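You operate a simulated robot arm through the tools that you are given. There is no shell and no other tool. Be economical: measure what you need, move in short steps, check, and stop when the job is done.

Carry out the task below with a simulated robot arm. There is one attempt and no reset: what you move stays moved.

JOB
Put the jar that says "cocoa" from the brown bench top on the shelf over the grey bench. Put the black cup in the inside of the soak tub. Take the blue sponge and leave it on the purple bench top. Fetch the clear zip bag and set it on the brown bench top. Put the white sponge on the top of the khaki table. Put the blue peg clip in the grey tub with lugs. Put the clear jug with a green foot in the blue-lined bowl floor. Any order will do. Set down upright: jar, black cup, clear jug with a green foot.

Only the result counts: the job must be done as asked and must still hold three seconds after the hand-in. Knocking over, shifting, dropping, spilling or breaking anything else fails it.

ROBOT AND FRAMES
A 6-joint arm with a four-finger gripper on a trunk, on a base that drives. Base frame: it is fixed to the floor where the robot stands at the start and does not move with it; the origin is under the middle of the robot, x ahead of it, y to its left, z up; the surface under the hand at the start is at about z = 0.9. Units: m, rad, N and s.
With the tool pointing down near the work surface it reaches from about 0.42 to 0.92 m from the robot's upright axis, wherever it stands. Its first joint turns from -2.897 to 2.897 rad. Places, roughly: black cup (8x8x9 cm) [1.2, 0, 0.9]; blue peg clip (2x8x2 cm) [-1.3, 1, 1.4]; blue sponge (7x10x5 cm) [1.2, 0.8, 0.9]; blue-lined bowl floor [2.2, -4.5, 0.8]; brown bench top [0.6, -0.1, 0.9]; clear jug with a green foot (16x10x16 cm) [1.9, -3.9, 1.4]; clear zip bag (9x14x3 cm) [0.1, 2.9, 0.8]; grey tub with lugs (28x16x9 cm) [0.9, -0.9, 0.9]; inside of the soak tub (40x26 cm) [1.46, -0.16, 0.9]; jar with black lid, jar with red lid [0.75, 0, 1]; purple bench top [0.3, 3, 0.8]; shelf over the grey bench (118x17 cm) [1.16, 0.84, 1.36]; top of the khaki table [1.9, 2.9, 0.8]; white sponge (10x6x4 cm) [0.7, 3.2, 0.8]. Payload 3.43 kg.
The TCP is the grasp point between the finger pads, 0.03 m short of the fingertips. In the tool frame z runs along the fingers and y along their closing line. The gripper opens to 0.12 m. The gripper's body begins 0.085 m behind the TCP.
Orientation is told as [roll, pitch, yaw] about the base's x, y, z axes, in that order, counted from this pose: with the fingers straight down and closing along the base's y, the tool's x points along the base's -x, its y along +y and its z along -z.

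CONTROLS
- The arm moves only by the tool step_arm. Its arguments are lists of equal length, an entry for each row: "delta_pos": the shift along the base's x, y, z in m, a list of three; "dr": the turn, a rotation vector about the base's x, y, z in rad, a list of three; "hand": the finger opening in m, from 0 to 0.12. In form: {"delta_pos": [[tx, ty, tz], ...], "dr": [[ax, ay, az], ...], "hand": [hand, ...]}. A call has 1 to 20 rows; each row shifts and turns the commanded pose from where the row before left it. Rows are played at 5 a second. More than 0.05 m and 0.15 rad between two rows, or a gripper value outside its range, and nothing of the call is played. Where a pose cannot be reached the arm comes as near as it can. A force on the tool above 40 N (or 10 N above the force at the start of the call, whichever is more), or a blocked arm, ends the call early, and 0.2 s more pass. The fingers move at their own pace and stop on an object; they squeeze with about 22 N. The grip force told is the motor's: it shows also when the fingers shut on nothing. Time passes only in rows, and 0.2 s behind the last, so rows that do not move let the fingers close. It gives the time, the measured TCP pose, the force on the tool (base axes), the opening and the grip force at its end, in the units of the frame above (readings bear some noise), with the torque about the TCP (base axes, N m) and any sound that the robot's microphone picked up, and new pictures: "pictures" is both (left out), scene, wrist or none.
- Cameras (640 x 400 px; columns grow to the right, rows downward): "scene" is now at [0.0437, 0.1371, 1.62]; the picture's right is [-0.69, -0.72, 0.00], its down [-0.54, 0.52, -0.65] and it looks along [0.47, -0.45, -0.76] (base axes); focal length 223 px, centre (320, 200). "wrist" rides on the gripper at [0.072, -0.017, -0.12] in the tool frame; the picture's right is [0.23, 0.97, 0.00], its down [-0.81, 0.19, -0.55] and it looks along [-0.54, 0.13, 0.83] (tool axes); focal length 275 px, centre (320, 200). There is no depth. A picture from a camera that has moved, and an enlarged one, comes with that camera's place and axes in the base frame and with its lens. The place of the scene camera against the robot may be out by one fixed shift of up to 0.018 m in any direction.
- lift_body(by): slides the trunk up (or, below 0, down) by that many m; the arm and the scene camera ride with it, the base frame stays. It gives what a move gives, with no picture.
- drive_base(legs): drives the robot by 1 to 6 legs, each [ahead, left, turn to the left] in m, m and rad, along the robot's own axes; the way and the turn of a leg run together, so that a leg with both is an arc; at most 1.5 m and 3.142 rad a leg. The arm and the cameras ride along, it lands a little off, and it stops where it bumps. It gives what a move gives, and a new picture of the scene camera.
- aim_head(pan, tilt): turns the head with the scene camera to pan (to the left, within 2.094 rad either way) and tilt (down, from -0.506 to 1.204), counted from straight ahead of the robot. It gives what a move gives, and a new picture of the scene camera.
- inspect(camera, box): a new picture of the part [left, top, right, bottom] of that camera's present view, enlarged. No time passes.
- close_job(): hands the job in; it is judged then, once.

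Work in short steps. Places have to be worked out from the pictures, the camera data and where the tool is seen: move nearer, look again, correct. Check each grasp and each placing, and mend what went wrong. You have 207 turns and 260 pictures in all, those below and enlarged ones among them. Open the gripper and draw the arm clear of the work before you hand the job in, unless the task says otherwise; then end with one line.

The tools are called after ">>>" by a JSON object that holds its "op" and its "data". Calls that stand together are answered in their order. step_arm: Moves the arm, as the interface text tells. Its arguments: {"type":"object","properties":{"delta_pos":{"type":"array","items":{"type":"array","items":{"type":"number"}}},"dr":{"type":"array","items":{"type":"array","items":{"type":"number"}}},"hand":{"type":"array","items":{"type":"number"}},"pictures":{"type":"string","enum":["both","scene","wrist","none"]}},"required":["delta_pos","dr","hand"]} The other tools are called the same way: lift_body (by) slides the trunk up or down; drive_base (legs) drives the base; aim_head (pan, tilt) turns the head that bears the scene camera; inspect (camera, box) takes an enlarged picture of a part of a camera's view; close_job () hands the job in.

At the start:

```text
time: 0.0
ee_pos: [0.5142, -0.1867, 1.2073]
orientation: [-0.002, 0.0, -0.001]
force: [0.3, -0.1, 0.1]
torque: [-0.01, 0.01, -0.02]
opening: 0.1199
grasp_force: 0.1
trunk travel left (down, up): [-0.2, 0.34]
robot x, y, heading: [0.0019, -0.0011, -0.003]
head pan, tilt: [-0.766, 0.857]
```

scene: 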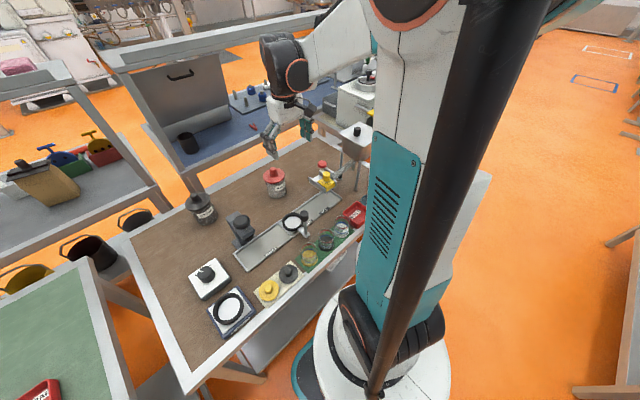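
wrist: 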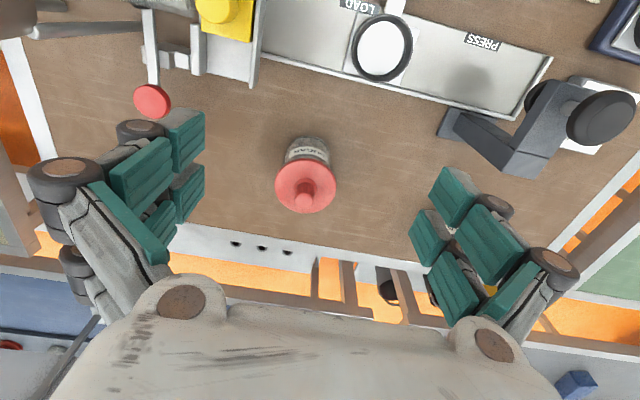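

I'll read the labels on the two jars first, and look around.

>>> {"op": "inspect", "data": {"camera": "scene", "box": [170, 150, 310, 240]}}

>>> {"op": "aim_head", "data": {"pan": 0.0, "tilt": 0.5}}

```text
4.44 times, centred on (240, 195) of scene
camera zoom: at [0.0437, 0.1371, 1.62], right [-0.69, -0.72, 0.0], down [-0.54, 0.52, -0.65], along [0.47, -0.45, -0.76], focal length 991 px, centre (676, 222)
```

zoom: 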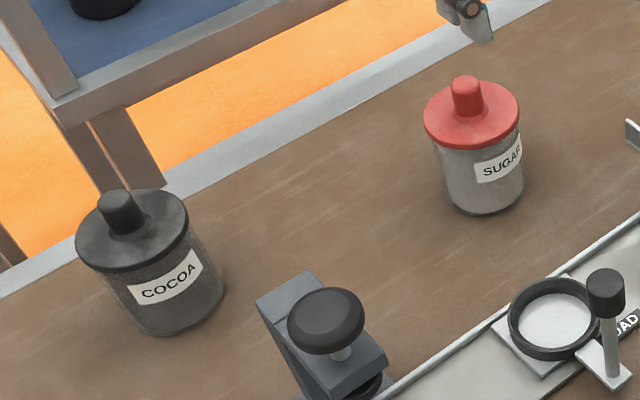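

```text
time: 1.1
ee_pos: [0.5141, -0.1861, 1.2069]
orientation: [-0.001, -0.001, 0.001]
force: [0.3, -0.1, 0.2]
torque: [0.0, 0.0, 0.0]
opening: 0.1199
grasp_force: 0.1
trunk travel left (down, up): [-0.2, 0.34]
robot x, y, heading: [0.0006, -0.0016, 0.004]
head pan, tilt: [0.0, 0.499]
camera scene: at [0.0786, 0.1909, 1.6505], right [0.0, -1.0, 0.0], down [-0.48, 0.0, -0.88], along [0.88, 0.0, -0.48], focal length 223 px, centre (320, 200)
```

scene: 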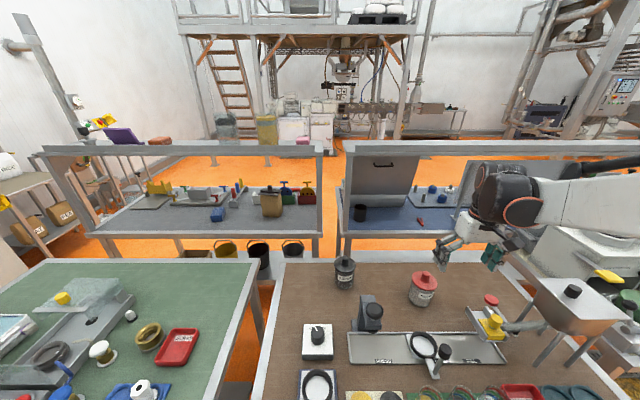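

The cocoa jar has the black lid. I'll zoom in on the rear benches now.

>>> {"op": "inspect", "data": {"camera": "scene", "box": [320, 130, 480, 230]}}

>>> {"op": "inspect", "data": {"camera": "scene", "box": [90, 130, 330, 280]}}

>>> {"op": "aim_head", "data": {"pan": -0.9, "tilt": 0.5}}

>>> {"op": "aim_head", "data": {"pan": 1.2, "tilt": 0.4}}

>>> {"op": "aim_head", "data": {"pan": 2.09, "tilt": 0.4}}

>>> {"op": "aim_head", "data": {"pan": -2.0, "tilt": 0.4}}

```text
4.00 times, centred on (400, 180) of scene
camera zoom: at [0.0786, 0.1909, 1.6505], right [0.0, -1.0, 0.0], down [-0.48, 0.0, -0.88], along [0.88, 0.0, -0.48], focal length 892 px, centre (0, 280)
```

zoom: 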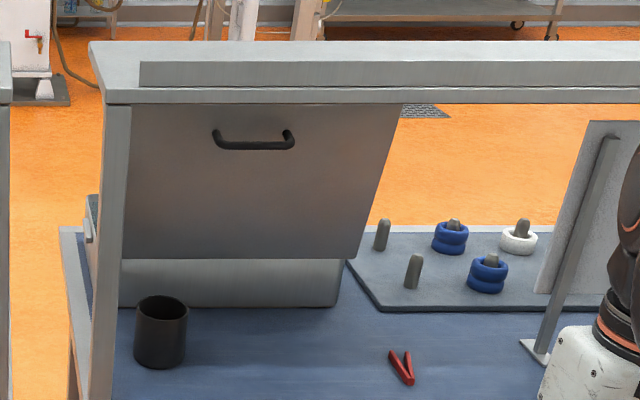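

```text
2.67 times, centred on (210, 205) of scene
camera zoom: at [0.0786, 0.1909, 1.6505], right [0.0, -1.0, 0.0], down [-0.48, 0.0, -0.88], along [0.88, 0.0, -0.48], focal length 594 px, centre (613, 187)
```

zoom: 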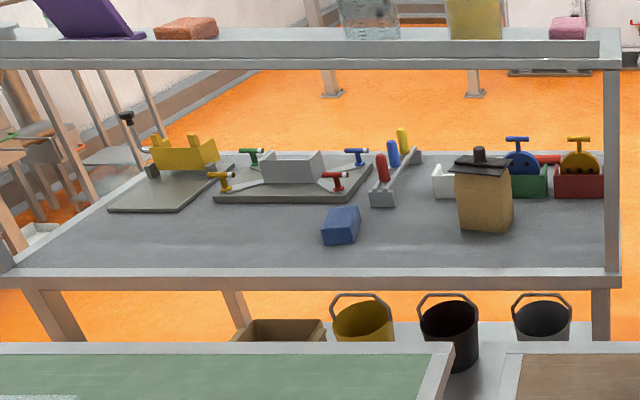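

```text
time: 2.3
ee_pos: [0.5144, -0.1867, 1.2064]
orientation: [-0.003, -0.001, 0.0]
force: [-0.1, -0.5, 0.7]
torque: [0.0, -0.04, -0.01]
opening: 0.1199
grasp_force: 0.1
trunk travel left (down, up): [-0.2, 0.34]
robot x, y, heading: [-0.0024, -0.0011, 0.004]
head pan, tilt: [-0.901, 0.499]
camera scene: at [0.0442, 0.1197, 1.6505], right [-0.78, -0.62, 0.0], down [-0.3, 0.37, -0.88], along [0.55, -0.69, -0.48], focal length 223 px, centre (320, 200)
```

scene: 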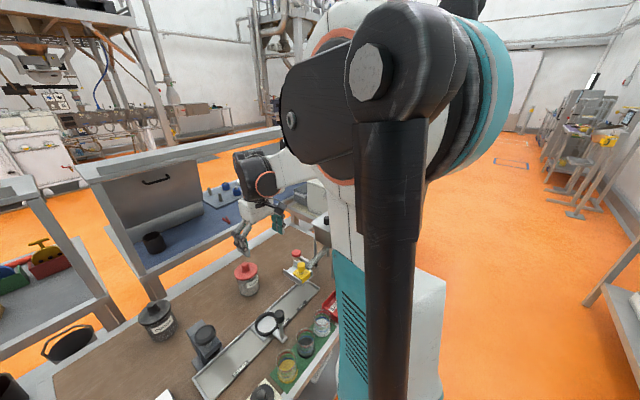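

```text
time: 4.3
ee_pos: [0.5152, -0.1872, 1.2063]
orientation: [-0.003, 0.0, 0.001]
force: [-1.0, 0.5, -0.1]
torque: [-0.02, -0.02, -0.02]
opening: 0.1202
grasp_force: 0.1
trunk travel left (down, up): [-0.2, 0.34]
robot x, y, heading: [0.0013, -0.0003, 0.002]
head pan, tilt: [1.201, 0.4]
camera scene: at [0.0212, 0.2773, 1.6596], right [0.93, -0.36, 0.0], down [-0.14, -0.36, -0.92], along [0.33, 0.86, -0.39], focal length 223 px, centre (320, 200)
```

scene: 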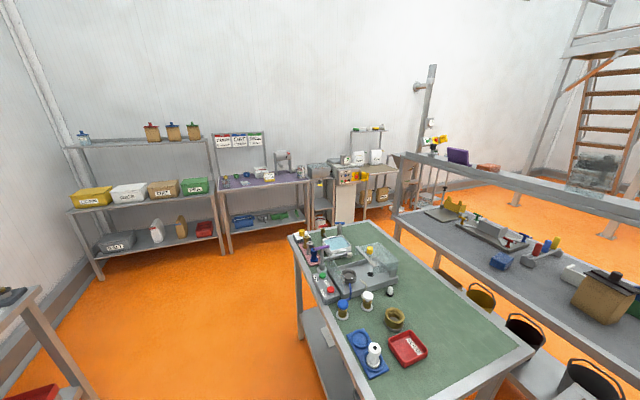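

```text
time: 5.5
ee_pos: [0.515, -0.1874, 1.2067]
orientation: [-0.001, -0.001, 0.0]
force: [-0.2, -0.5, 0.0]
torque: [-0.01, -0.04, 0.04]
opening: 0.1198
grasp_force: 0.0
trunk travel left (down, up): [-0.2, 0.34]
robot x, y, heading: [-0.0015, -0.0012, 0.001]
head pan, tilt: [2.089, 0.4]
camera scene: at [-0.0582, 0.2715, 1.6597], right [0.87, 0.49, 0.0], down [0.19, -0.34, -0.92], along [-0.46, 0.8, -0.39], focal length 223 px, centre (320, 200)
```

scene: 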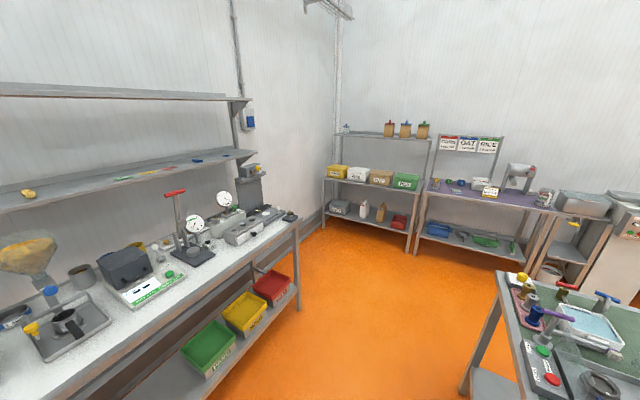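

```text
time: 8.8
ee_pos: [0.5146, -0.1869, 1.2065]
orientation: [-0.002, -0.002, 0.0]
force: [-0.2, -0.7, 0.0]
torque: [-0.03, -0.03, -0.03]
opening: 0.1198
grasp_force: 0.0
trunk travel left (down, up): [-0.2, 0.34]
robot x, y, heading: [0.0002, 0.0014, -0.004]
head pan, tilt: [-2.0, 0.4]
camera scene: at [-0.0509, 0.1067, 1.6597], right [-0.91, 0.42, 0.0], down [0.16, 0.35, -0.92], along [-0.38, -0.84, -0.39], focal length 223 px, centre (320, 200)
```

scene: 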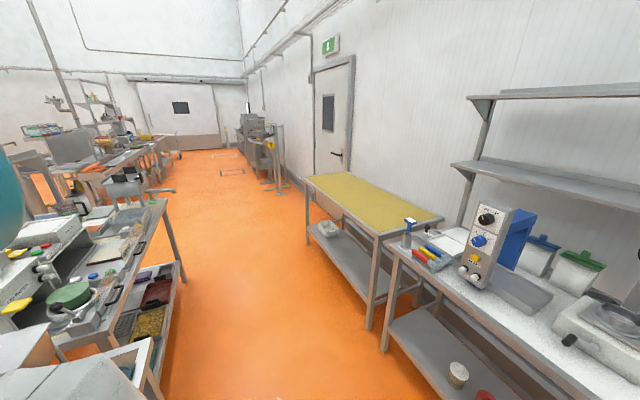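

The jars, benches and aisles are clear now. I move over the cocoa jar and aim the head at it to locate it from two views.

>>> {"op": "step_arm", "data": {"delta_pos": [[0, 0.045, 0], [0, 0.045, 0], [0, 0.045, 0], [0.03, 0.045, 0], [0.03, 0.045, 0], [0.03, 0.045, 0], [0, 0, 0]], "dr": [[0, 0, 0], [0, 0, 0], [0, 0, 0], [0, 0, 0], [0, 0, 0], [0, 0, 0], [0, 0, 0]], "hand": [0.12, 0.12, 0.12, 0.12, 0.12, 0.12, 0.12], "pictures": "wrist"}}

>>> {"op": "aim_head", "data": {"pan": 0.0, "tilt": 0.75}}

```text
refused: row 4 steps farther than a row can; nothing moved
```

```text
time: 10.8
ee_pos: [0.5157, -0.1868, 1.207]
orientation: [-0.001, 0.001, -0.001]
force: [0.8, 0.1, -0.2]
torque: [0.0, -0.01, 0.03]
opening: 0.1199
grasp_force: 0.0
trunk travel left (down, up): [-0.2, 0.34]
robot x, y, heading: [0.0023, -0.0019, -0.001]
head pan, tilt: [0.0, 0.75]
camera scene: at [0.0705, 0.1909, 1.6285], right [0.0, -1.0, 0.0], down [-0.68, 0.0, -0.73], along [0.73, 0.0, -0.68], focal length 223 px, centre (320, 200)
```

scene: 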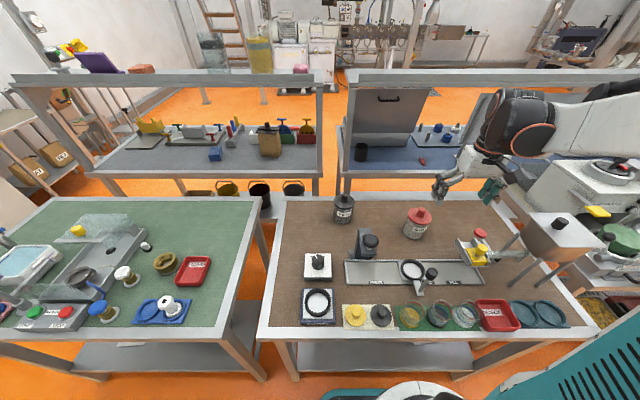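

Row limit is the full vector length; I split the move smaller.

>>> {"op": "step_arm", "data": {"delta_pos": [[0, 0.045, 0], [0, 0.045, 0], [0, 0.045, 0], [0.02, 0.045, 0], [0.02, 0.045, 0], [0.02, 0.045, 0], [0.04, 0, 0], [0, 0, 0]], "dr": [[0, 0, 0], [0, 0, 0], [0, 0, 0], [0, 0, 0], [0, 0, 0], [0, 0, 0], [0, 0, 0], [0, 0, 0]], "hand": [0.12, 0.12, 0.12, 0.12, 0.12, 0.12, 0.12, 0.12], "pictures": "both"}}

```text
time: 12.6
ee_pos: [0.6168, 0.0828, 1.2096]
orientation: [-0.002, -0.001, 0.002]
force: [-0.2, -0.6, -0.4]
torque: [0.01, 0.01, 0.02]
opening: 0.1198
grasp_force: 0.0
trunk travel left (down, up): [-0.2, 0.34]
robot x, y, heading: [0.0001, -0.0023, -0.005]
head pan, tilt: [0.0, 0.75]
camera scene: at [0.0705, 0.1909, 1.6286], right [0.0, -1.0, 0.0], down [-0.68, 0.0, -0.73], along [0.73, 0.0, -0.68], focal length 223 px, centre (320, 200)
camera wrist: at [0.5458, 0.0652, 1.3309], right [-0.23, 0.97, 0.0], down [0.81, 0.19, 0.55], along [0.54, 0.13, -0.83], focal length 275 px, centre (320, 200)
```

scene: 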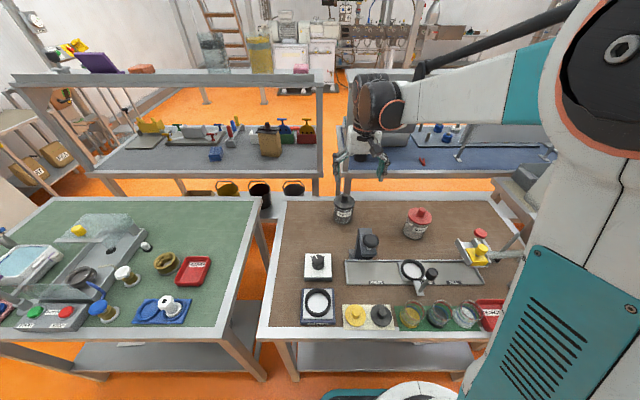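
wrist: 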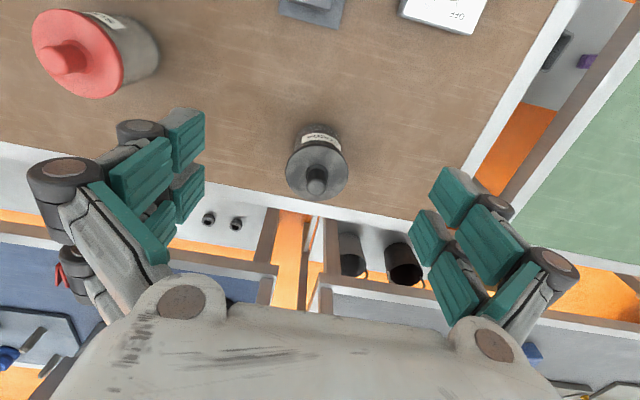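

The jar is at about (0.725, 0.10) with a lid 8.5 cm wide, slightly overhanging. I'll tilt the tool 0.7 rad forward so the pads grip the body below the lid, and check alignment.

>>> {"op": "step_arm", "data": {"delta_pos": [[0, 0.015, 0], [0, 0, 0], [0, 0, 0], [0, 0, -0.04], [0, 0, -0.04], [0.0, 0, -0.04], [0, 0, 0]], "dr": [[0, -0.14, 0], [0, -0.14, 0], [0, -0.14, 0], [0, -0.14, 0], [0, -0.14, 0], [0, 0, 0], [0, 0, 0]], "hand": [0.12, 0.12, 0.12, 0.12, 0.12, 0.12, 0.12], "pictures": "both"}}

```text
time: 14.2
ee_pos: [0.6118, 0.1014, 1.0865]
orientation: [-0.003, -0.702, 0.0]
force: [-0.6, 1.0, 0.0]
torque: [0.0, 0.03, 0.04]
opening: 0.1199
grasp_force: 0.1
trunk travel left (down, up): [-0.2, 0.34]
robot x, y, heading: [-0.0021, 0.0014, -0.001]
head pan, tilt: [0.0, 0.75]
camera scene: at [0.0708, 0.1912, 1.6285], right [0.0, -1.0, 0.0], down [-0.68, 0.0, -0.73], along [0.73, 0.0, -0.68], focal length 223 px, centre (320, 200)
camera wrist: at [0.4798, 0.0838, 1.1337], right [-0.17, 0.97, -0.15], down [0.26, 0.19, 0.95], along [0.95, 0.13, -0.29], focal length 275 px, centre (320, 200)
```

scene: 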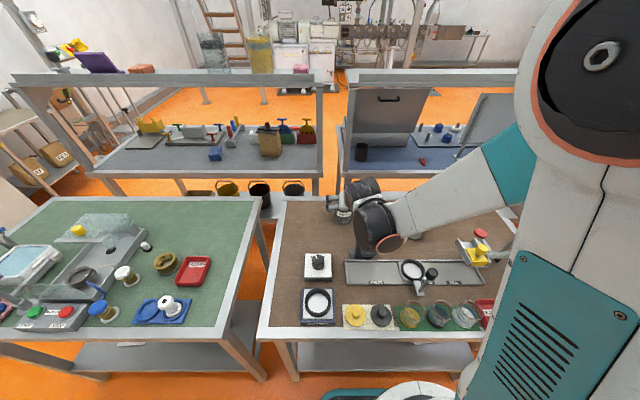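
wrist: 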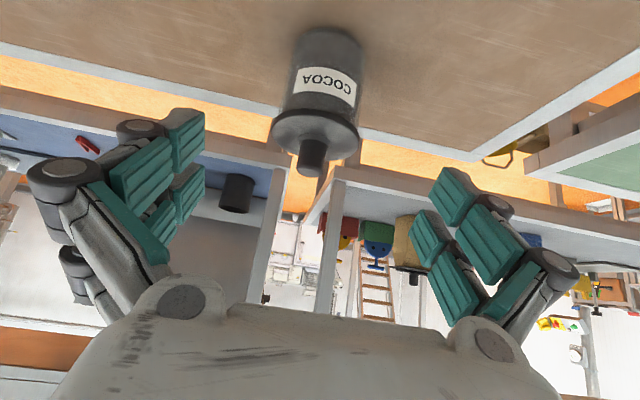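

Estimate refined: jar centre about (0.727, 0.10), body z 0.90–0.975. I go straight in along the fingers and close.

>>> {"op": "step_arm", "data": {"delta_pos": [[0.023, 0, -0.03], [0.023, 0, -0.03], [0.023, 0, -0.03], [0.023, 0, -0.03], [0.023, 0, -0.028], [0, 0, 0], [0, 0, 0], [0, 0, 0], [0, 0, 0]], "dr": [[0, 0, 0], [0, 0, 0], [0, 0, 0], [0, 0, 0], [0, 0, 0], [0, 0, 0], [0, 0, 0], [0, 0, 0], [0, 0, 0]], "hand": [0.12, 0.12, 0.12, 0.12, 0.12, 0.12, 0.0, 0.0, 0.0], "pictures": "wrist"}}

```text
time: 14.9
ee_pos: [0.6672, 0.101, 1.0117]
orientation: [-0.006, -0.697, 0.006]
force: [-15.9, 5.7, 36.3]
torque: [-1.23, 4.2, -1.11]
opening: 0.12
grasp_force: 0.1
trunk travel left (down, up): [-0.2, 0.34]
robot x, y, heading: [-0.0029, -0.0028, -0.001]
head pan, tilt: [0.0, 0.75]
stopped in row 3: the force on the tool passed its limit at 177 N (the readings are from after the stop); the commanded pose is now the measured one
camera wrist: at [0.5356, 0.0846, 1.059], right [-0.18, 0.97, -0.15], down [0.27, 0.2, 0.94], along [0.95, 0.13, -0.29], focal length 275 px, centre (320, 200)
```

wrist: 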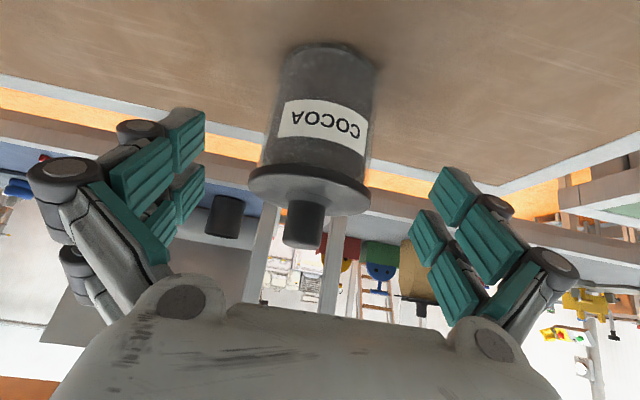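

Something was hit, though the jar stands. I look at what touched.

>>> {"op": "inspect", "data": {"camera": "scene", "box": [270, 160, 490, 300]}}

```text
2.86 times, centred on (380, 230) of scene
camera zoom: at [0.0656, 0.1914, 1.6292], right [0.0, -1.0, 0.0], down [-0.68, 0.0, -0.73], along [0.73, 0.0, -0.68], focal length 637 px, centre (149, 114)
```

zoom: 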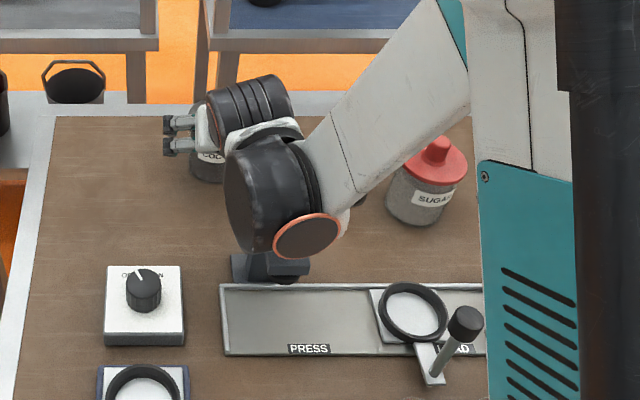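

The wrist housing pressed on the dark press device. I back off upward, then swing the tool so it approaches from the bench's left (+y) side.

>>> {"op": "step_arm", "data": {"delta_pos": [[-0.015, 0, 0.045], [-0.01, 0, 0.045], [0, 0.0, 0.045], [0, 0, 0.04], [0.005, 0.02, 0], [0.005, 0.02, 0], [0.005, 0.02, 0], [0.005, 0.02, 0], [0.005, 0.02, 0], [0, 0, 0], [0, 0, 0]], "dr": [[0, 0, 0], [0, 0, 0], [0, 0, 0], [0, 0, -0.15], [0, 0, -0.15], [0, 0, -0.15], [0, 0, -0.15], [0, 0, -0.15], [0, 0, -0.15], [0, 0, -0.15], [0, 0, 0]], "hand": [0.12, 0.12, 0.12, 0.12, 0.12, 0.12, 0.12, 0.12, 0.12, 0.12, 0.12], "pictures": "both"}}

```text
time: 17.3
ee_pos: [0.6725, 0.2006, 1.1848]
orientation: [-0.006, -0.696, -1.046]
force: [0.1, 0.3, -0.2]
torque: [-0.02, -0.01, 0.01]
opening: 0.1202
grasp_force: 0.1
trunk travel left (down, up): [-0.2, 0.34]
robot x, y, heading: [-0.0031, 0.0008, 0.003]
head pan, tilt: [0.0, 0.75]
camera scene: at [0.0706, 0.1911, 1.6285], right [0.0, -1.0, 0.0], down [-0.68, 0.0, -0.73], along [0.73, 0.0, -0.68], focal length 223 px, centre (320, 200)
camera wrist: at [0.5927, 0.3064, 1.2319], right [0.76, 0.64, -0.15], down [0.3, -0.13, 0.94], along [0.58, -0.76, -0.29], focal length 275 px, centre (320, 200)
```

scene: 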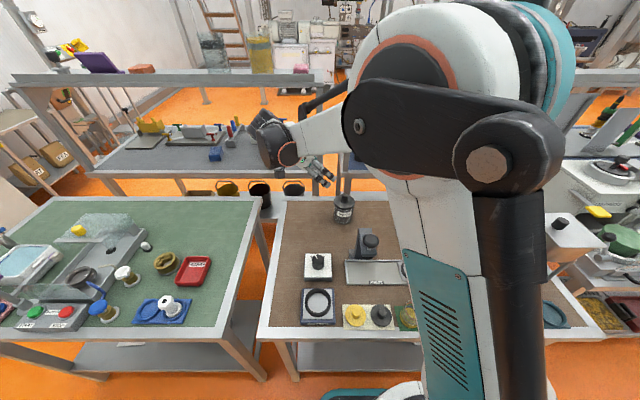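
wrist: 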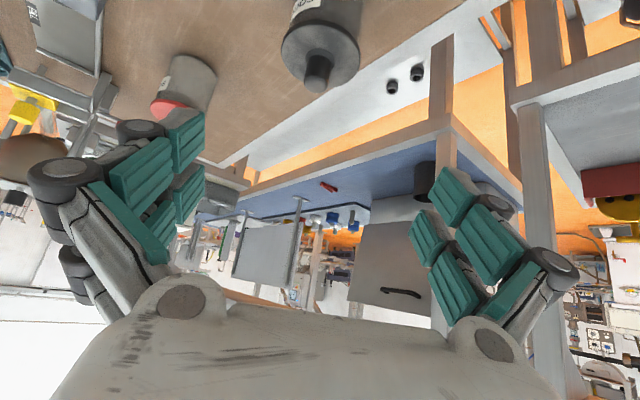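

The jar is where estimated (0.724, 0.098) and the device looks unmoved. I come in along the fingers from this side.

>>> {"op": "step_arm", "data": {"delta_pos": [[-0.002, 0, -0.037], [-0.002, 0, -0.037], [-0.002, 0, -0.037], [0.0145, -0.025, -0.0345], [0.0145, -0.025, -0.0345], [0.0145, -0.025, -0.0345], [0, 0, 0]], "dr": [[0, 0, 0], [0, 0, 0], [0, 0, 0], [0, 0, 0], [0, 0, 0], [0, 0, 0], [0, 0, 0]], "hand": [0.12, 0.12, 0.12, 0.12, 0.12, 0.12, 0.12], "pictures": "both"}}

```text
time: 18.9
ee_pos: [0.7088, 0.1251, 0.9701]
orientation: [-0.007, -0.696, -1.044]
force: [0.9, -0.1, -0.2]
torque: [0.01, 0.02, 0.01]
opening: 0.1198
grasp_force: 0.1
trunk travel left (down, up): [-0.2, 0.34]
robot x, y, heading: [0.0026, -0.0031, 0.002]
head pan, tilt: [0.0, 0.75]
camera scene: at [0.0711, 0.191, 1.6286], right [0.0, -1.0, 0.0], down [-0.68, 0.0, -0.73], along [0.73, 0.0, -0.68], focal length 223 px, centre (320, 200)
camera wrist: at [0.6295, 0.2305, 1.0179], right [0.75, 0.64, -0.15], down [0.3, -0.13, 0.94], along [0.58, -0.76, -0.29], focal length 275 px, centre (320, 200)
```

scene: 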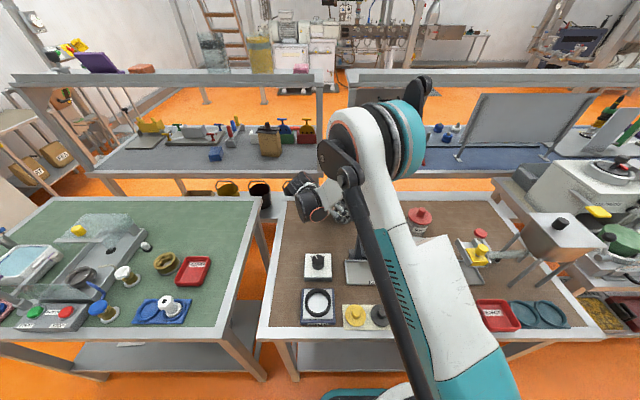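
wrist: 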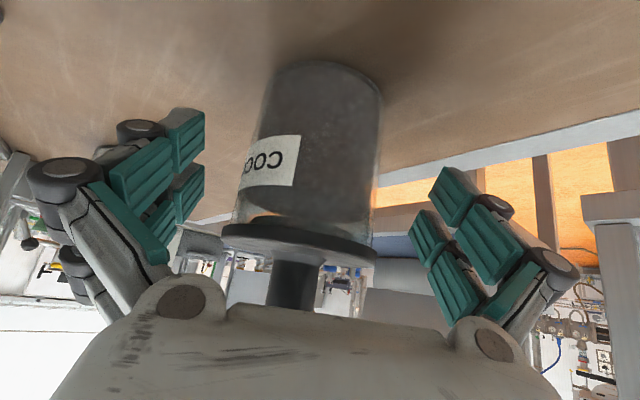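

Well aligned and free. I go the last bit and close the fingers.

>>> {"op": "step_arm", "data": {"delta_pos": [[0.0075, -0.0135, -0.017], [0.0075, -0.0135, -0.017], [0, 0, 0], [0, 0, 0], [0, 0, 0], [0, 0, 0]], "dr": [[0, 0, 0], [0, 0, 0], [0, 0, 0], [0, 0, 0], [0, 0, 0], [0, 0, 0]], "hand": [0.12, 0.12, 0.06, 0.06, 0.06, 0.06], "pictures": "wrist"}}

```text
time: 20.3
ee_pos: [0.7258, 0.1002, 0.9344]
orientation: [-0.005, -0.699, -1.043]
force: [-2.1, 4.6, 12.3]
torque: [0.26, -0.3, 0.11]
opening: 0.0776
grasp_force: 21.9
trunk travel left (down, up): [-0.2, 0.34]
robot x, y, heading: [0.0003, 0.0022, -0.0]
head pan, tilt: [0.0, 0.75]
camera wrist: at [0.6447, 0.2063, 0.9826], right [0.75, 0.64, -0.15], down [0.3, -0.13, 0.94], along [0.58, -0.76, -0.29], focal length 275 px, centre (320, 200)
```

wrist: 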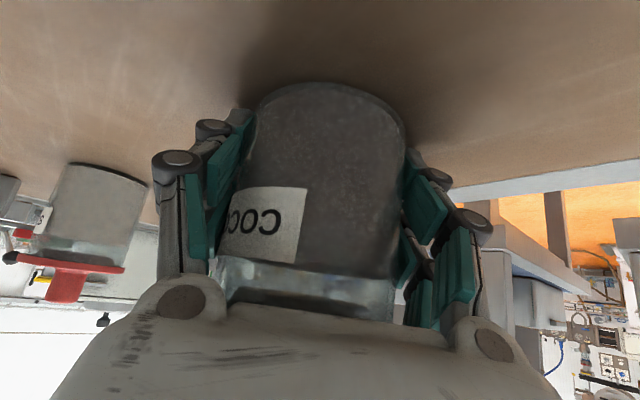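

Firm grip at 0.0776 m. I lift and draw the jar in for carrying.

>>> {"op": "step_arm", "data": {"delta_pos": [[0, 0, 0.02], [0, 0, 0.045], [0, 0, 0.045], [0, 0, 0.045], [0, 0, 0.045], [-0.02, 0, 0.045], [-0.03, 0.02, 0.03], [-0.04, 0.02, 0.02], [-0.04, 0.01, 0.0], [-0.04, 0, 0], [-0.03, 0, 0]], "dr": [[0, 0, 0], [0, 0, 0], [0, 0, 0], [0, 0, 0], [0, 0, 0], [0, 0, 0], [0, 0, 0], [0, 0, 0], [0, 0, 0], [0, 0, 0], [0, 0, 0]], "hand": [0.06, 0.06, 0.06, 0.06, 0.06, 0.06, 0.06, 0.06, 0.06, 0.06, 0.06], "pictures": "both"}}

```text
time: 22.7
ee_pos: [0.5224, 0.1477, 1.2285]
orientation: [-0.005, -0.696, -1.045]
force: [0.5, -1.3, -3.0]
torque: [-0.03, -0.01, 0.0]
opening: 0.0774
grasp_force: 22.1
trunk travel left (down, up): [-0.2, 0.34]
robot x, y, heading: [-0.0016, 0.0012, -0.0]
head pan, tilt: [0.0, 0.75]
camera scene: at [0.07, 0.158, 1.6417], right [-0.38, -0.93, 0.0], down [-0.52, 0.21, -0.83], along [0.77, -0.31, -0.56], focal length 223 px, centre (320, 200)
camera wrist: at [0.4421, 0.2544, 1.2764], right [0.75, 0.64, -0.15], down [0.3, -0.13, 0.94], along [0.58, -0.76, -0.29], focal length 275 px, centre (320, 200)
```

scene: 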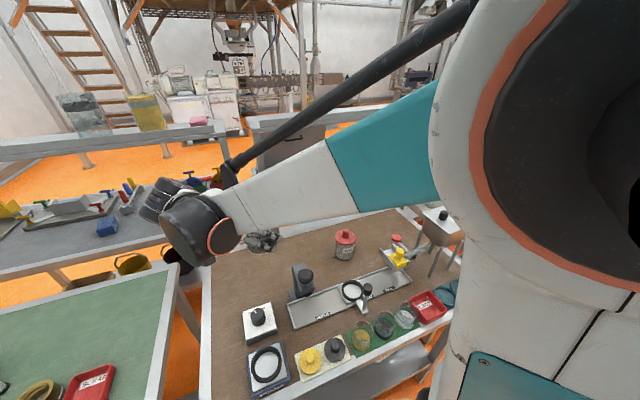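
wrist: 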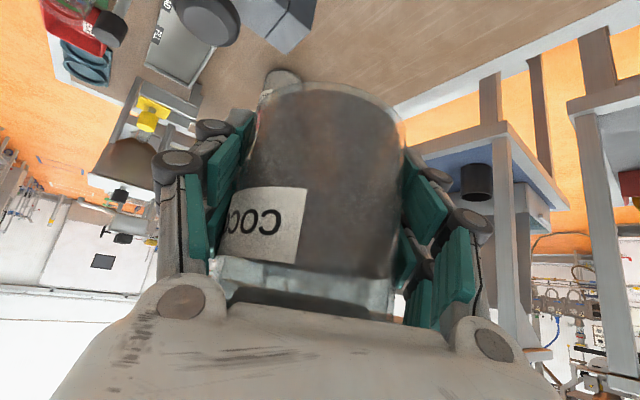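

Jar secure. I raise the trunk 0.2 m for clearance and the later shelf height, then back off and turn left.

>>> {"op": "lift_body", "data": {"by": 0.25}}

>>> {"op": "drive_base", "data": {"legs": [[-0.2, 0, 0], [0, 0, 1.571]]}}

```text
time: 25.3
ee_pos: [0.5218, 0.148, 1.4776]
orientation: [-0.006, -0.697, -1.045]
force: [-0.4, 0.1, -2.7]
torque: [-0.06, 0.02, -0.02]
opening: 0.0775
grasp_force: 22.1
trunk travel left (down, up): [-0.45, 0.09]
robot x, y, heading: [-0.0053, -0.0006, 0.003]
head pan, tilt: [0.0, 0.75]
```

```text
time: 30.8
ee_pos: [-0.3631, 0.5178, 1.4787]
orientation: [-0.007, -0.697, 0.553]
force: [-0.2, -0.4, -3.0]
torque: [-0.01, 0.03, 0.03]
opening: 0.0774
grasp_force: 22.0
trunk travel left (down, up): [-0.45, 0.09]
robot x, y, heading: [-0.1998, -0.0005, 1.594]
head pan, tilt: [0.0, 0.75]
camera scene: at [-0.3622, 0.0488, 1.8905], right [0.93, -0.36, 0.0], down [-0.21, -0.53, -0.82], along [0.29, 0.77, -0.57], focal length 223 px, centre (320, 200)
```

scene: 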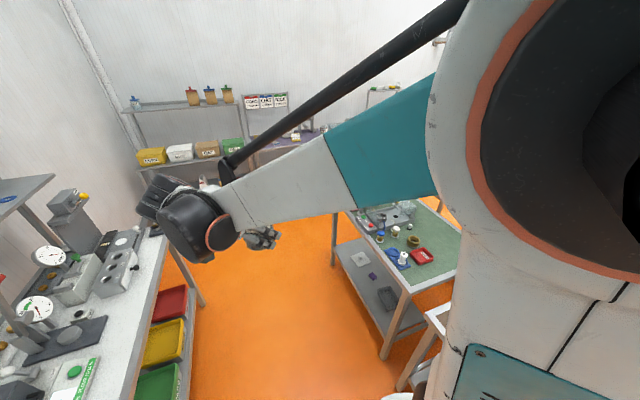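

Path ahead is free. I drive up the aisle, turn right and cross behind the benches.

>>> {"op": "drive_base", "data": {"legs": [[1.0, 0, 0], [0.95, -0.04, 0], [0, 0, -1.594]]}}

```text
time: 44.2
ee_pos: [0.2931, 2.0935, 1.4778]
orientation: [-0.007, -0.697, -0.987]
force: [-0.1, -0.2, -3.4]
torque: [-0.01, 0.01, -0.03]
opening: 0.0775
grasp_force: 21.9
trunk travel left (down, up): [-0.45, 0.09]
robot x, y, heading: [-0.2212, 1.9128, 0.06]
head pan, tilt: [0.0, 0.75]
camera scene: at [-0.1621, 2.0764, 1.8893], right [-0.34, -0.94, 0.0], down [-0.55, 0.2, -0.81], along [0.76, -0.27, -0.58], focal length 223 px, centre (320, 200)
```

scene: 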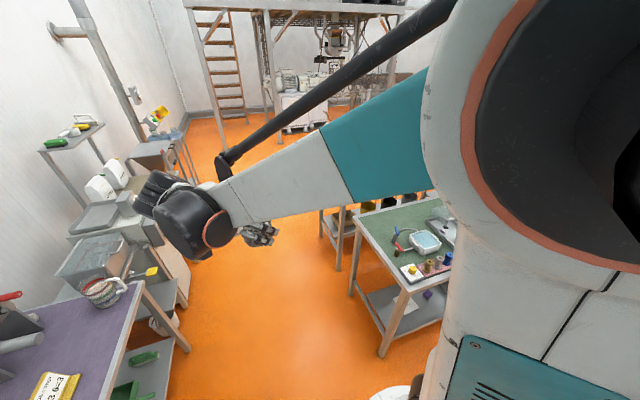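

Clear lane ahead. Driving 2.15 m ahead past the grey bench.

>>> {"op": "drive_base", "data": {"legs": [[1.1, -0.07, -0.06], [1.05, 0, 0]]}}

>>> {"op": "drive_base", "data": {"legs": [[0, 0, 1.5], [0, 0, 1.6]]}}

```text
time: 55.0
ee_pos: [2.4776, 2.0362, 1.4787]
orientation: [-0.006, -0.696, -1.041]
force: [0.5, 0.7, -2.9]
torque: [0.02, -0.03, -0.02]
opening: 0.0773
grasp_force: 22.4
trunk travel left (down, up): [-0.45, 0.09]
robot x, y, heading: [1.9581, 1.8867, 0.005]
head pan, tilt: [0.0, 0.75]
camera scene: at [2.0222, 2.0439, 1.8888], right [-0.39, -0.92, 0.0], down [-0.54, 0.23, -0.81], along [0.74, -0.32, -0.59], focal length 223 px, centre (320, 200)
```

scene: 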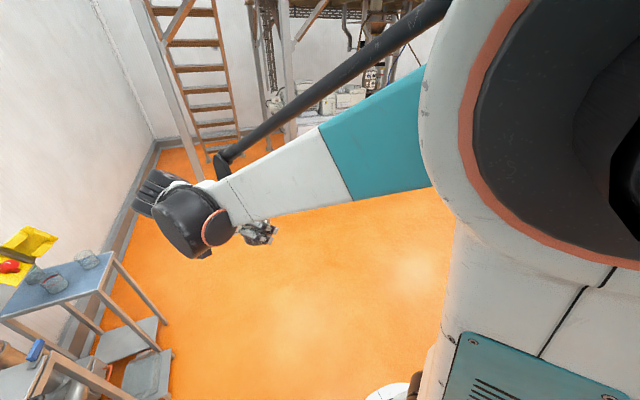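

```text
time: 63.0
ee_pos: [1.4287, 1.7468, 1.4795]
orientation: [-0.007, -0.696, 2.085]
force: [0.3, -1.0, -2.8]
torque: [0.01, -0.03, -0.03]
opening: 0.0775
grasp_force: 22.3
trunk travel left (down, up): [-0.45, 0.09]
robot x, y, heading: [1.9544, 1.8873, 3.127]
head pan, tilt: [0.0, 0.75]
camera scene: at [1.8987, 1.7132, 1.8885], right [0.41, 0.91, 0.0], down [0.54, -0.24, -0.81], along [-0.74, 0.33, -0.59], focal length 223 px, centre (320, 200)
```

scene: 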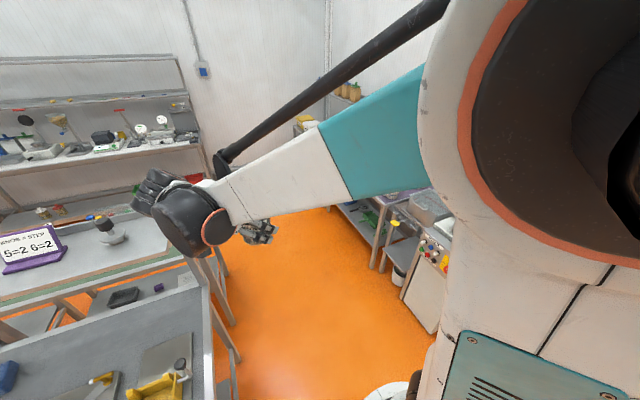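

I see the grey bench and its shelf on my left. I strafe left to stand behind its middle, then look.

>>> {"op": "drive_base", "data": {"legs": [[0, 1.0, 0.0]]}}

>>> {"op": "aim_head", "data": {"pan": 0.5, "tilt": 0.7}}

```text
time: 68.0
ee_pos: [1.4374, 0.7561, 1.4783]
orientation: [-0.008, -0.699, 2.116]
force: [-0.6, -0.3, -3.2]
torque: [0.03, -0.02, 0.01]
opening: 0.0773
grasp_force: 21.7
trunk travel left (down, up): [-0.45, 0.09]
robot x, y, heading: [1.9587, 0.9121, -3.12]
head pan, tilt: [0.0, 0.75]
camera scene: at [1.9076, 0.739, 1.8884], right [0.38, 0.93, 0.0], down [0.55, -0.22, -0.81], along [-0.75, 0.31, -0.59], focal length 223 px, centre (320, 200)
```

scene: 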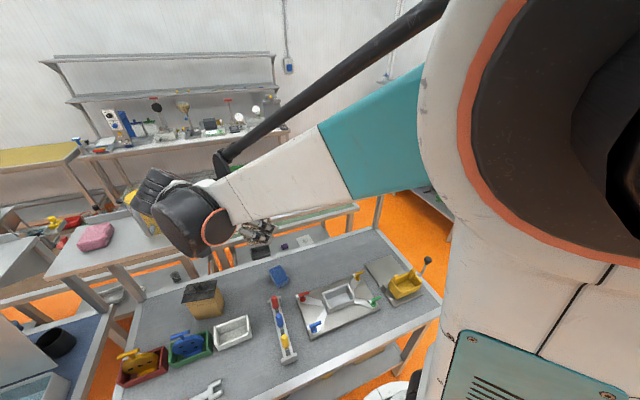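

```text
time: 69.0
ee_pos: [1.4367, 0.7568, 1.4786]
orientation: [-0.008, -0.696, 2.117]
force: [-0.1, -0.3, -2.6]
torque: [0.0, 0.03, 0.02]
opening: 0.0775
grasp_force: 22.4
trunk travel left (down, up): [-0.45, 0.09]
robot x, y, heading: [1.9587, 0.9136, -3.119]
head pan, tilt: [0.499, 0.7]
camera scene: at [1.9075, 0.7395, 1.8886], right [0.38, 0.93, 0.0], down [0.55, -0.22, -0.81], along [-0.75, 0.3, -0.59], focal length 223 px, centre (320, 200)
```

scene: 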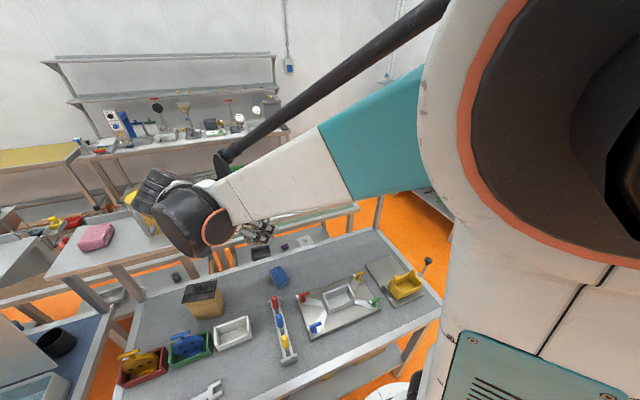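

The arm blocks the view and the head. I swing the tool to point straight at the shelf, which also should free the head.

>>> {"op": "step_arm", "data": {"delta_pos": [[0, 0.01, 0.01], [0, 0.01, 0.01], [0, 0.01, 0.01], [0, 0.01, 0.01], [0, 0.01, 0], [0, 0.01, 0], [0, 0.0, 0], [0, 0, 0]], "dr": [[0, 0, 0.15], [0, 0, 0.15], [0, 0, 0.15], [0, 0, 0.15], [0, 0, 0.15], [0, 0, 0.15], [0, 0, 0.12], [0, 0, 0]], "hand": [0.06, 0.06, 0.06, 0.06, 0.06, 0.06, 0.06, 0.06], "pictures": "none"}}

>>> {"op": "aim_head", "data": {"pan": 0.3, "tilt": 0.6}}

```text
time: 70.8
ee_pos: [1.4393, 0.8163, 1.5195]
orientation: [-0.009, -0.698, 3.137]
force: [0.7, -0.2, -1.9]
torque: [0.02, -0.02, -0.02]
opening: 0.0771
grasp_force: 21.9
trunk travel left (down, up): [-0.45, 0.09]
robot x, y, heading: [1.9591, 0.9152, -3.121]
head pan, tilt: [0.499, 0.7]
```

```text
time: 71.5
ee_pos: [1.4388, 0.8164, 1.5191]
orientation: [-0.008, -0.697, 3.137]
force: [0.3, -1.0, -3.4]
torque: [0.0, 0.02, 0.01]
opening: 0.0775
grasp_force: 22.3
trunk travel left (down, up): [-0.45, 0.09]
robot x, y, heading: [1.9562, 0.9147, -3.117]
head pan, tilt: [0.3, 0.6]
camera scene: at [1.9046, 0.6789, 1.8914], right [-0.32, 0.95, 0.0], down [0.54, 0.18, -0.82], along [-0.78, -0.26, -0.57], focal length 223 px, centre (320, 200)
```

scene: 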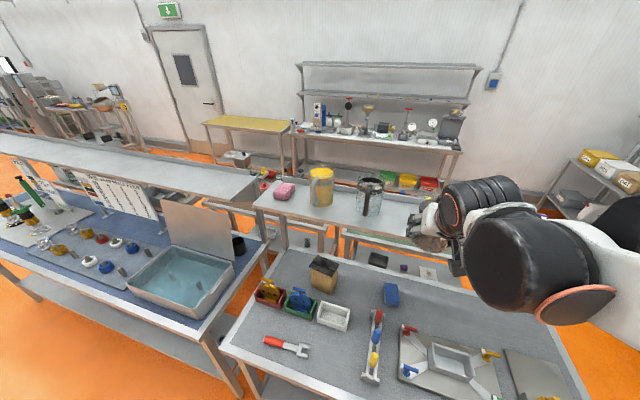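

Excellent view; shelf has pink block, yellow jar, glass jar on the left. I check the free section with the wrist camera.

>>> {"op": "step_arm", "data": {"delta_pos": [[0, 0, 0]], "dr": [[0, 0, 0]], "hand": [0.06], "pictures": "wrist"}}

>>> {"op": "aim_head", "data": {"pan": -0.6, "tilt": 0.4}}

```text
time: 71.9
ee_pos: [1.4374, 0.8181, 1.5184]
orientation: [-0.007, -0.696, 3.138]
force: [-0.3, 0.3, -3.2]
torque: [0.01, 0.0, 0.02]
opening: 0.0773
grasp_force: 21.9
trunk travel left (down, up): [-0.45, 0.09]
robot x, y, heading: [1.954, 0.914, -3.12]
head pan, tilt: [0.3, 0.6]
camera wrist: at [1.5709, 0.8322, 1.5669], right [0.17, -0.97, -0.15], down [-0.27, -0.19, 0.94], along [-0.95, -0.12, -0.29], focal length 275 px, centre (320, 200)
```

wrist: 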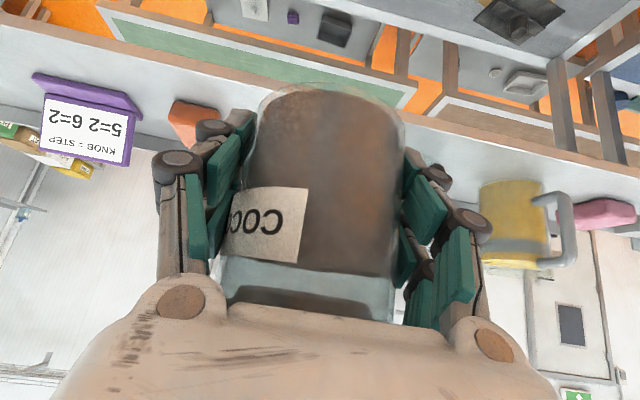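

```text
time: 73.1
ee_pos: [1.4382, 0.8177, 1.5183]
orientation: [-0.009, -0.697, 3.136]
force: [1.2, -0.3, -3.2]
torque: [0.01, -0.01, -0.01]
opening: 0.0773
grasp_force: 22.5
trunk travel left (down, up): [-0.45, 0.09]
robot x, y, heading: [1.9571, 0.9145, -3.123]
head pan, tilt: [-0.6, 0.4]
camera scene: at [1.911, 0.7575, 1.9096], right [0.55, 0.84, 0.0], down [0.33, -0.21, -0.92], along [-0.77, 0.5, -0.39], focal length 223 px, centre (320, 200)
```

scene: 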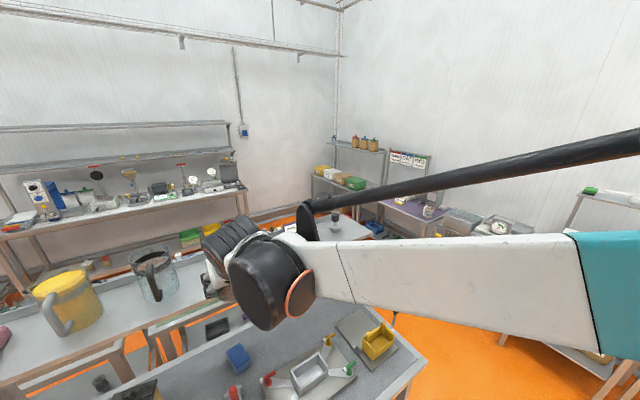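

Free section is roughly y 0.70–0.92. I move the jar over (1.16, 0.81) still high and look.

>>> {"op": "step_arm", "data": {"delta_pos": [[-0.04, 0, 0], [-0.04, 0, 0], [-0.04, 0, 0], [-0.04, -0.003, 0], [-0.04, -0.003, 0], [-0.04, 0, -0.02], [-0.038, 0, -0.03], [0, 0, 0]], "dr": [[0, 0, 0], [0, 0, 0], [0, 0, 0], [0, 0, 0], [0, 0, 0], [0, 0, 0], [0, 0, 0], [0, 0, 0]], "hand": [0.06, 0.06, 0.06, 0.06, 0.06, 0.06, 0.06, 0.06], "pictures": "wrist"}}

>>> {"op": "aim_head", "data": {"pan": 0.0, "tilt": 0.6}}

```text
time: 74.9
ee_pos: [1.158, 0.8117, 1.4663]
orientation: [-0.008, -0.697, 3.137]
force: [-0.7, 0.1, -2.5]
torque: [0.01, 0.04, -0.02]
opening: 0.0775
grasp_force: 21.7
trunk travel left (down, up): [-0.45, 0.09]
robot x, y, heading: [1.9527, 0.9168, -3.121]
head pan, tilt: [-0.6, 0.4]
camera wrist: at [1.2916, 0.8269, 1.5151], right [0.17, -0.97, -0.15], down [-0.27, -0.19, 0.94], along [-0.95, -0.12, -0.29], focal length 275 px, centre (320, 200)
```

wrist: 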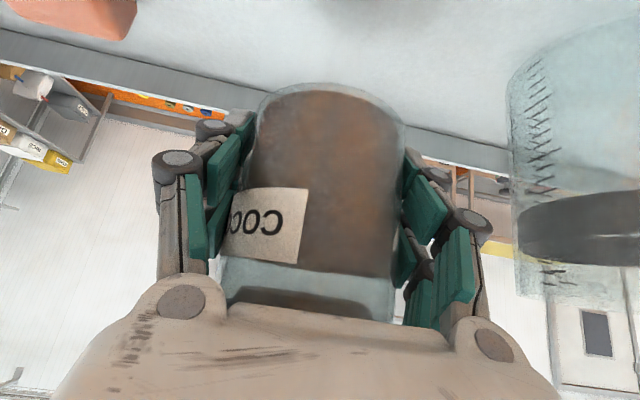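

```text
time: 75.9
ee_pos: [1.1566, 0.8121, 1.4646]
orientation: [-0.008, -0.697, 3.135]
force: [-0.3, 0.7, -2.4]
torque: [0.02, 0.0, -0.03]
opening: 0.0776
grasp_force: 21.5
trunk travel left (down, up): [-0.45, 0.09]
robot x, y, heading: [1.9597, 0.9131, -3.122]
head pan, tilt: [0.0, 0.6]
camera scene: at [1.8994, 0.705, 1.8914], right [-0.02, 1.0, 0.0], down [0.57, 0.01, -0.82], along [-0.82, -0.02, -0.57], focal length 223 px, centre (320, 200)
```

scene: 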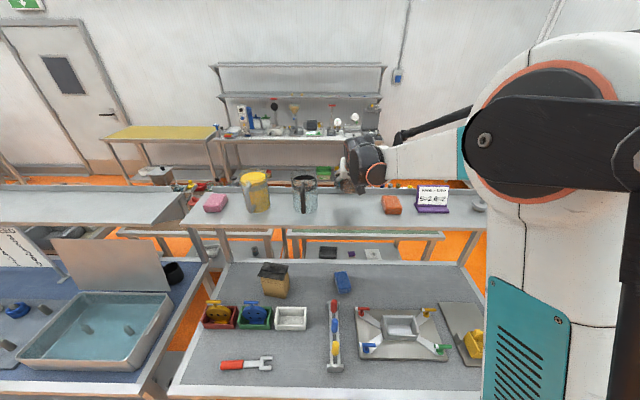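

Spot is clear. Lowering to the shelf surface gently.

>>> {"op": "step_arm", "data": {"delta_pos": [[0, 0, -0.03], [0, 0, -0.02], [0, 0, -0.01], [0, 0, -0.005], [0, 0, -0.005], [0, 0, -0.003], [0, 0, 0]], "dr": [[0, 0, 0], [0, 0, 0], [0, 0, 0], [0, 0, 0], [0, 0, 0], [0, 0, 0], [0, 0, 0]], "hand": [0.06, 0.06, 0.06, 0.06, 0.06, 0.06, 0.06], "pictures": "scene"}}

```text
time: 77.5
ee_pos: [1.1595, 0.8129, 1.3941]
orientation: [-0.007, -0.699, 3.135]
force: [0.1, -0.3, -1.5]
torque: [0.01, 0.03, -0.01]
opening: 0.0774
grasp_force: 21.6
trunk travel left (down, up): [-0.45, 0.09]
robot x, y, heading: [1.9561, 0.9134, -3.118]
head pan, tilt: [0.0, 0.6]
camera scene: at [1.8997, 0.7049, 1.8914], right [-0.02, 1.0, 0.0], down [0.57, 0.01, -0.82], along [-0.82, -0.02, -0.57], focal length 223 px, centre (320, 200)
```

scene: 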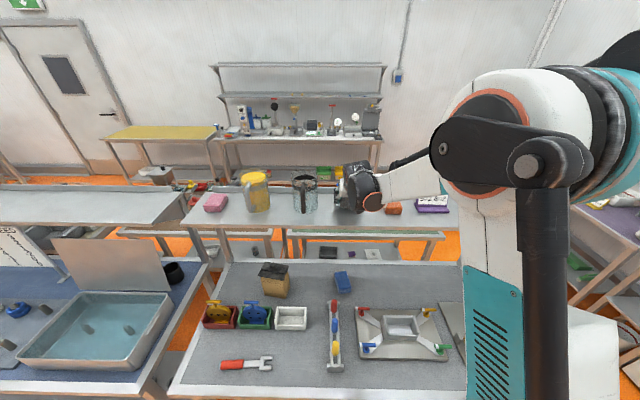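

Weight is starting to come off but no clear contact yet; I lower in 2 mm steps.

>>> {"op": "step_arm", "data": {"delta_pos": [[0, 0, -0.002], [0, 0, -0.002], [0, 0, -0.002], [0, 0, 0]], "dr": [[0, 0, 0], [0, 0, 0], [0, 0, 0], [0, 0, 0]], "hand": [0.06, 0.06, 0.06, 0.06], "pictures": "none"}}

```text
time: 78.5
ee_pos: [1.1594, 0.8096, 1.3891]
orientation: [-0.008, -0.695, 3.137]
force: [0.9, -0.5, -3.4]
torque: [0.03, 0.02, 0.01]
opening: 0.0774
grasp_force: 21.9
trunk travel left (down, up): [-0.45, 0.09]
robot x, y, heading: [1.9565, 0.9144, -3.122]
head pan, tilt: [0.0, 0.6]
```

>>> {"op": "step_arm", "data": {"delta_pos": [[0, 0, -0.003], [0, 0, -0.003], [0, 0, -0.003], [0, 0, -0.003], [0, 0, -0.003], [0, 0, 0]], "dr": [[0, 0, 0], [0, 0, 0], [0, 0, 0], [0, 0, 0], [0, 0, 0], [0, 0, 0]], "hand": [0.06, 0.06, 0.06, 0.06, 0.06, 0.06], "pictures": "wrist"}}

```text
time: 79.3
ee_pos: [1.16, 0.8112, 1.3843]
orientation: [-0.002, -0.707, 3.134]
force: [4.5, -0.1, 16.1]
torque: [-0.43, -0.41, 0.21]
opening: 0.0775
grasp_force: 22.5
trunk travel left (down, up): [-0.45, 0.09]
robot x, y, heading: [1.9587, 0.9128, -3.123]
head pan, tilt: [0.0, 0.6]
stopped in row 4: the force on the tool passed its limit at 45 N (the readings are from after the stop); the commanded pose is now the measured one
camera wrist: at [1.2924, 0.8264, 1.4313], right [0.17, -0.97, -0.15], down [-0.26, -0.19, 0.95], along [-0.95, -0.12, -0.29], focal length 275 px, centre (320, 200)
```

wrist: 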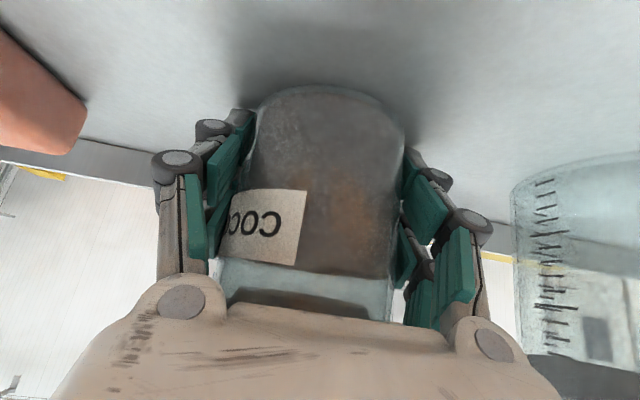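

Contact made. I ease up 2 mm, open the fingers, and retreat along the tool axis.

>>> {"op": "step_arm", "data": {"delta_pos": [[0, 0, 0.001], [0, 0, 0], [0, 0, 0], [0, 0, 0], [0.016, 0, 0.019], [0.026, 0, 0.031], [0.026, 0, 0.031], [0.026, 0, 0.031], [0.03, 0, 0.035], [0.03, 0, 0.03], [0, 0, 0]], "dr": [[0, 0, 0], [0, 0, 0], [0, 0, 0], [0, 0, 0], [0, 0, 0], [0, 0, 0], [0, 0, 0], [0, 0, 0], [0, 0, 0], [0, 0, 0], [0, 0, 0]], "hand": [0.06, 0.09, 0.11, 0.11, 0.11, 0.11, 0.11, 0.11, 0.11, 0.11, 0.11], "pictures": "both"}}

```text
time: 81.7
ee_pos: [1.3101, 0.8117, 1.5601]
orientation: [-0.004, -0.703, 3.134]
force: [0.3, -0.5, -0.3]
torque: [0.0, -0.03, 0.02]
opening: 0.1101
grasp_force: 0.0
trunk travel left (down, up): [-0.45, 0.09]
robot x, y, heading: [1.9601, 0.9132, -3.125]
head pan, tilt: [0.0, 0.6]
camera scene: at [1.8987, 0.7048, 1.8913], right [-0.02, 1.0, 0.0], down [0.57, 0.01, -0.82], along [-0.82, -0.02, -0.57], focal length 223 px, centre (320, 200)
camera wrist: at [1.4428, 0.8277, 1.608], right [0.17, -0.97, -0.15], down [-0.26, -0.19, 0.95], along [-0.95, -0.12, -0.29], focal length 275 px, centre (320, 200)
```

scene: 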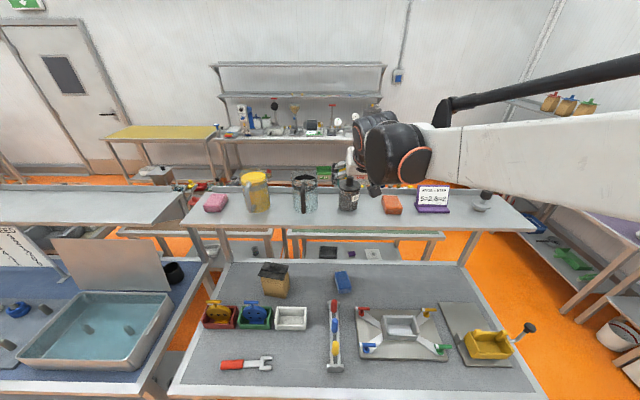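
wrist: 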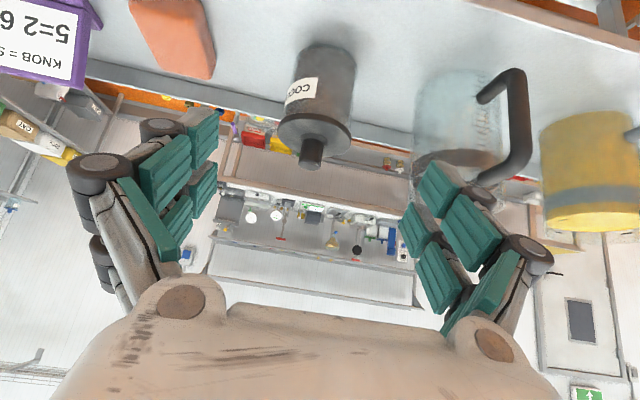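

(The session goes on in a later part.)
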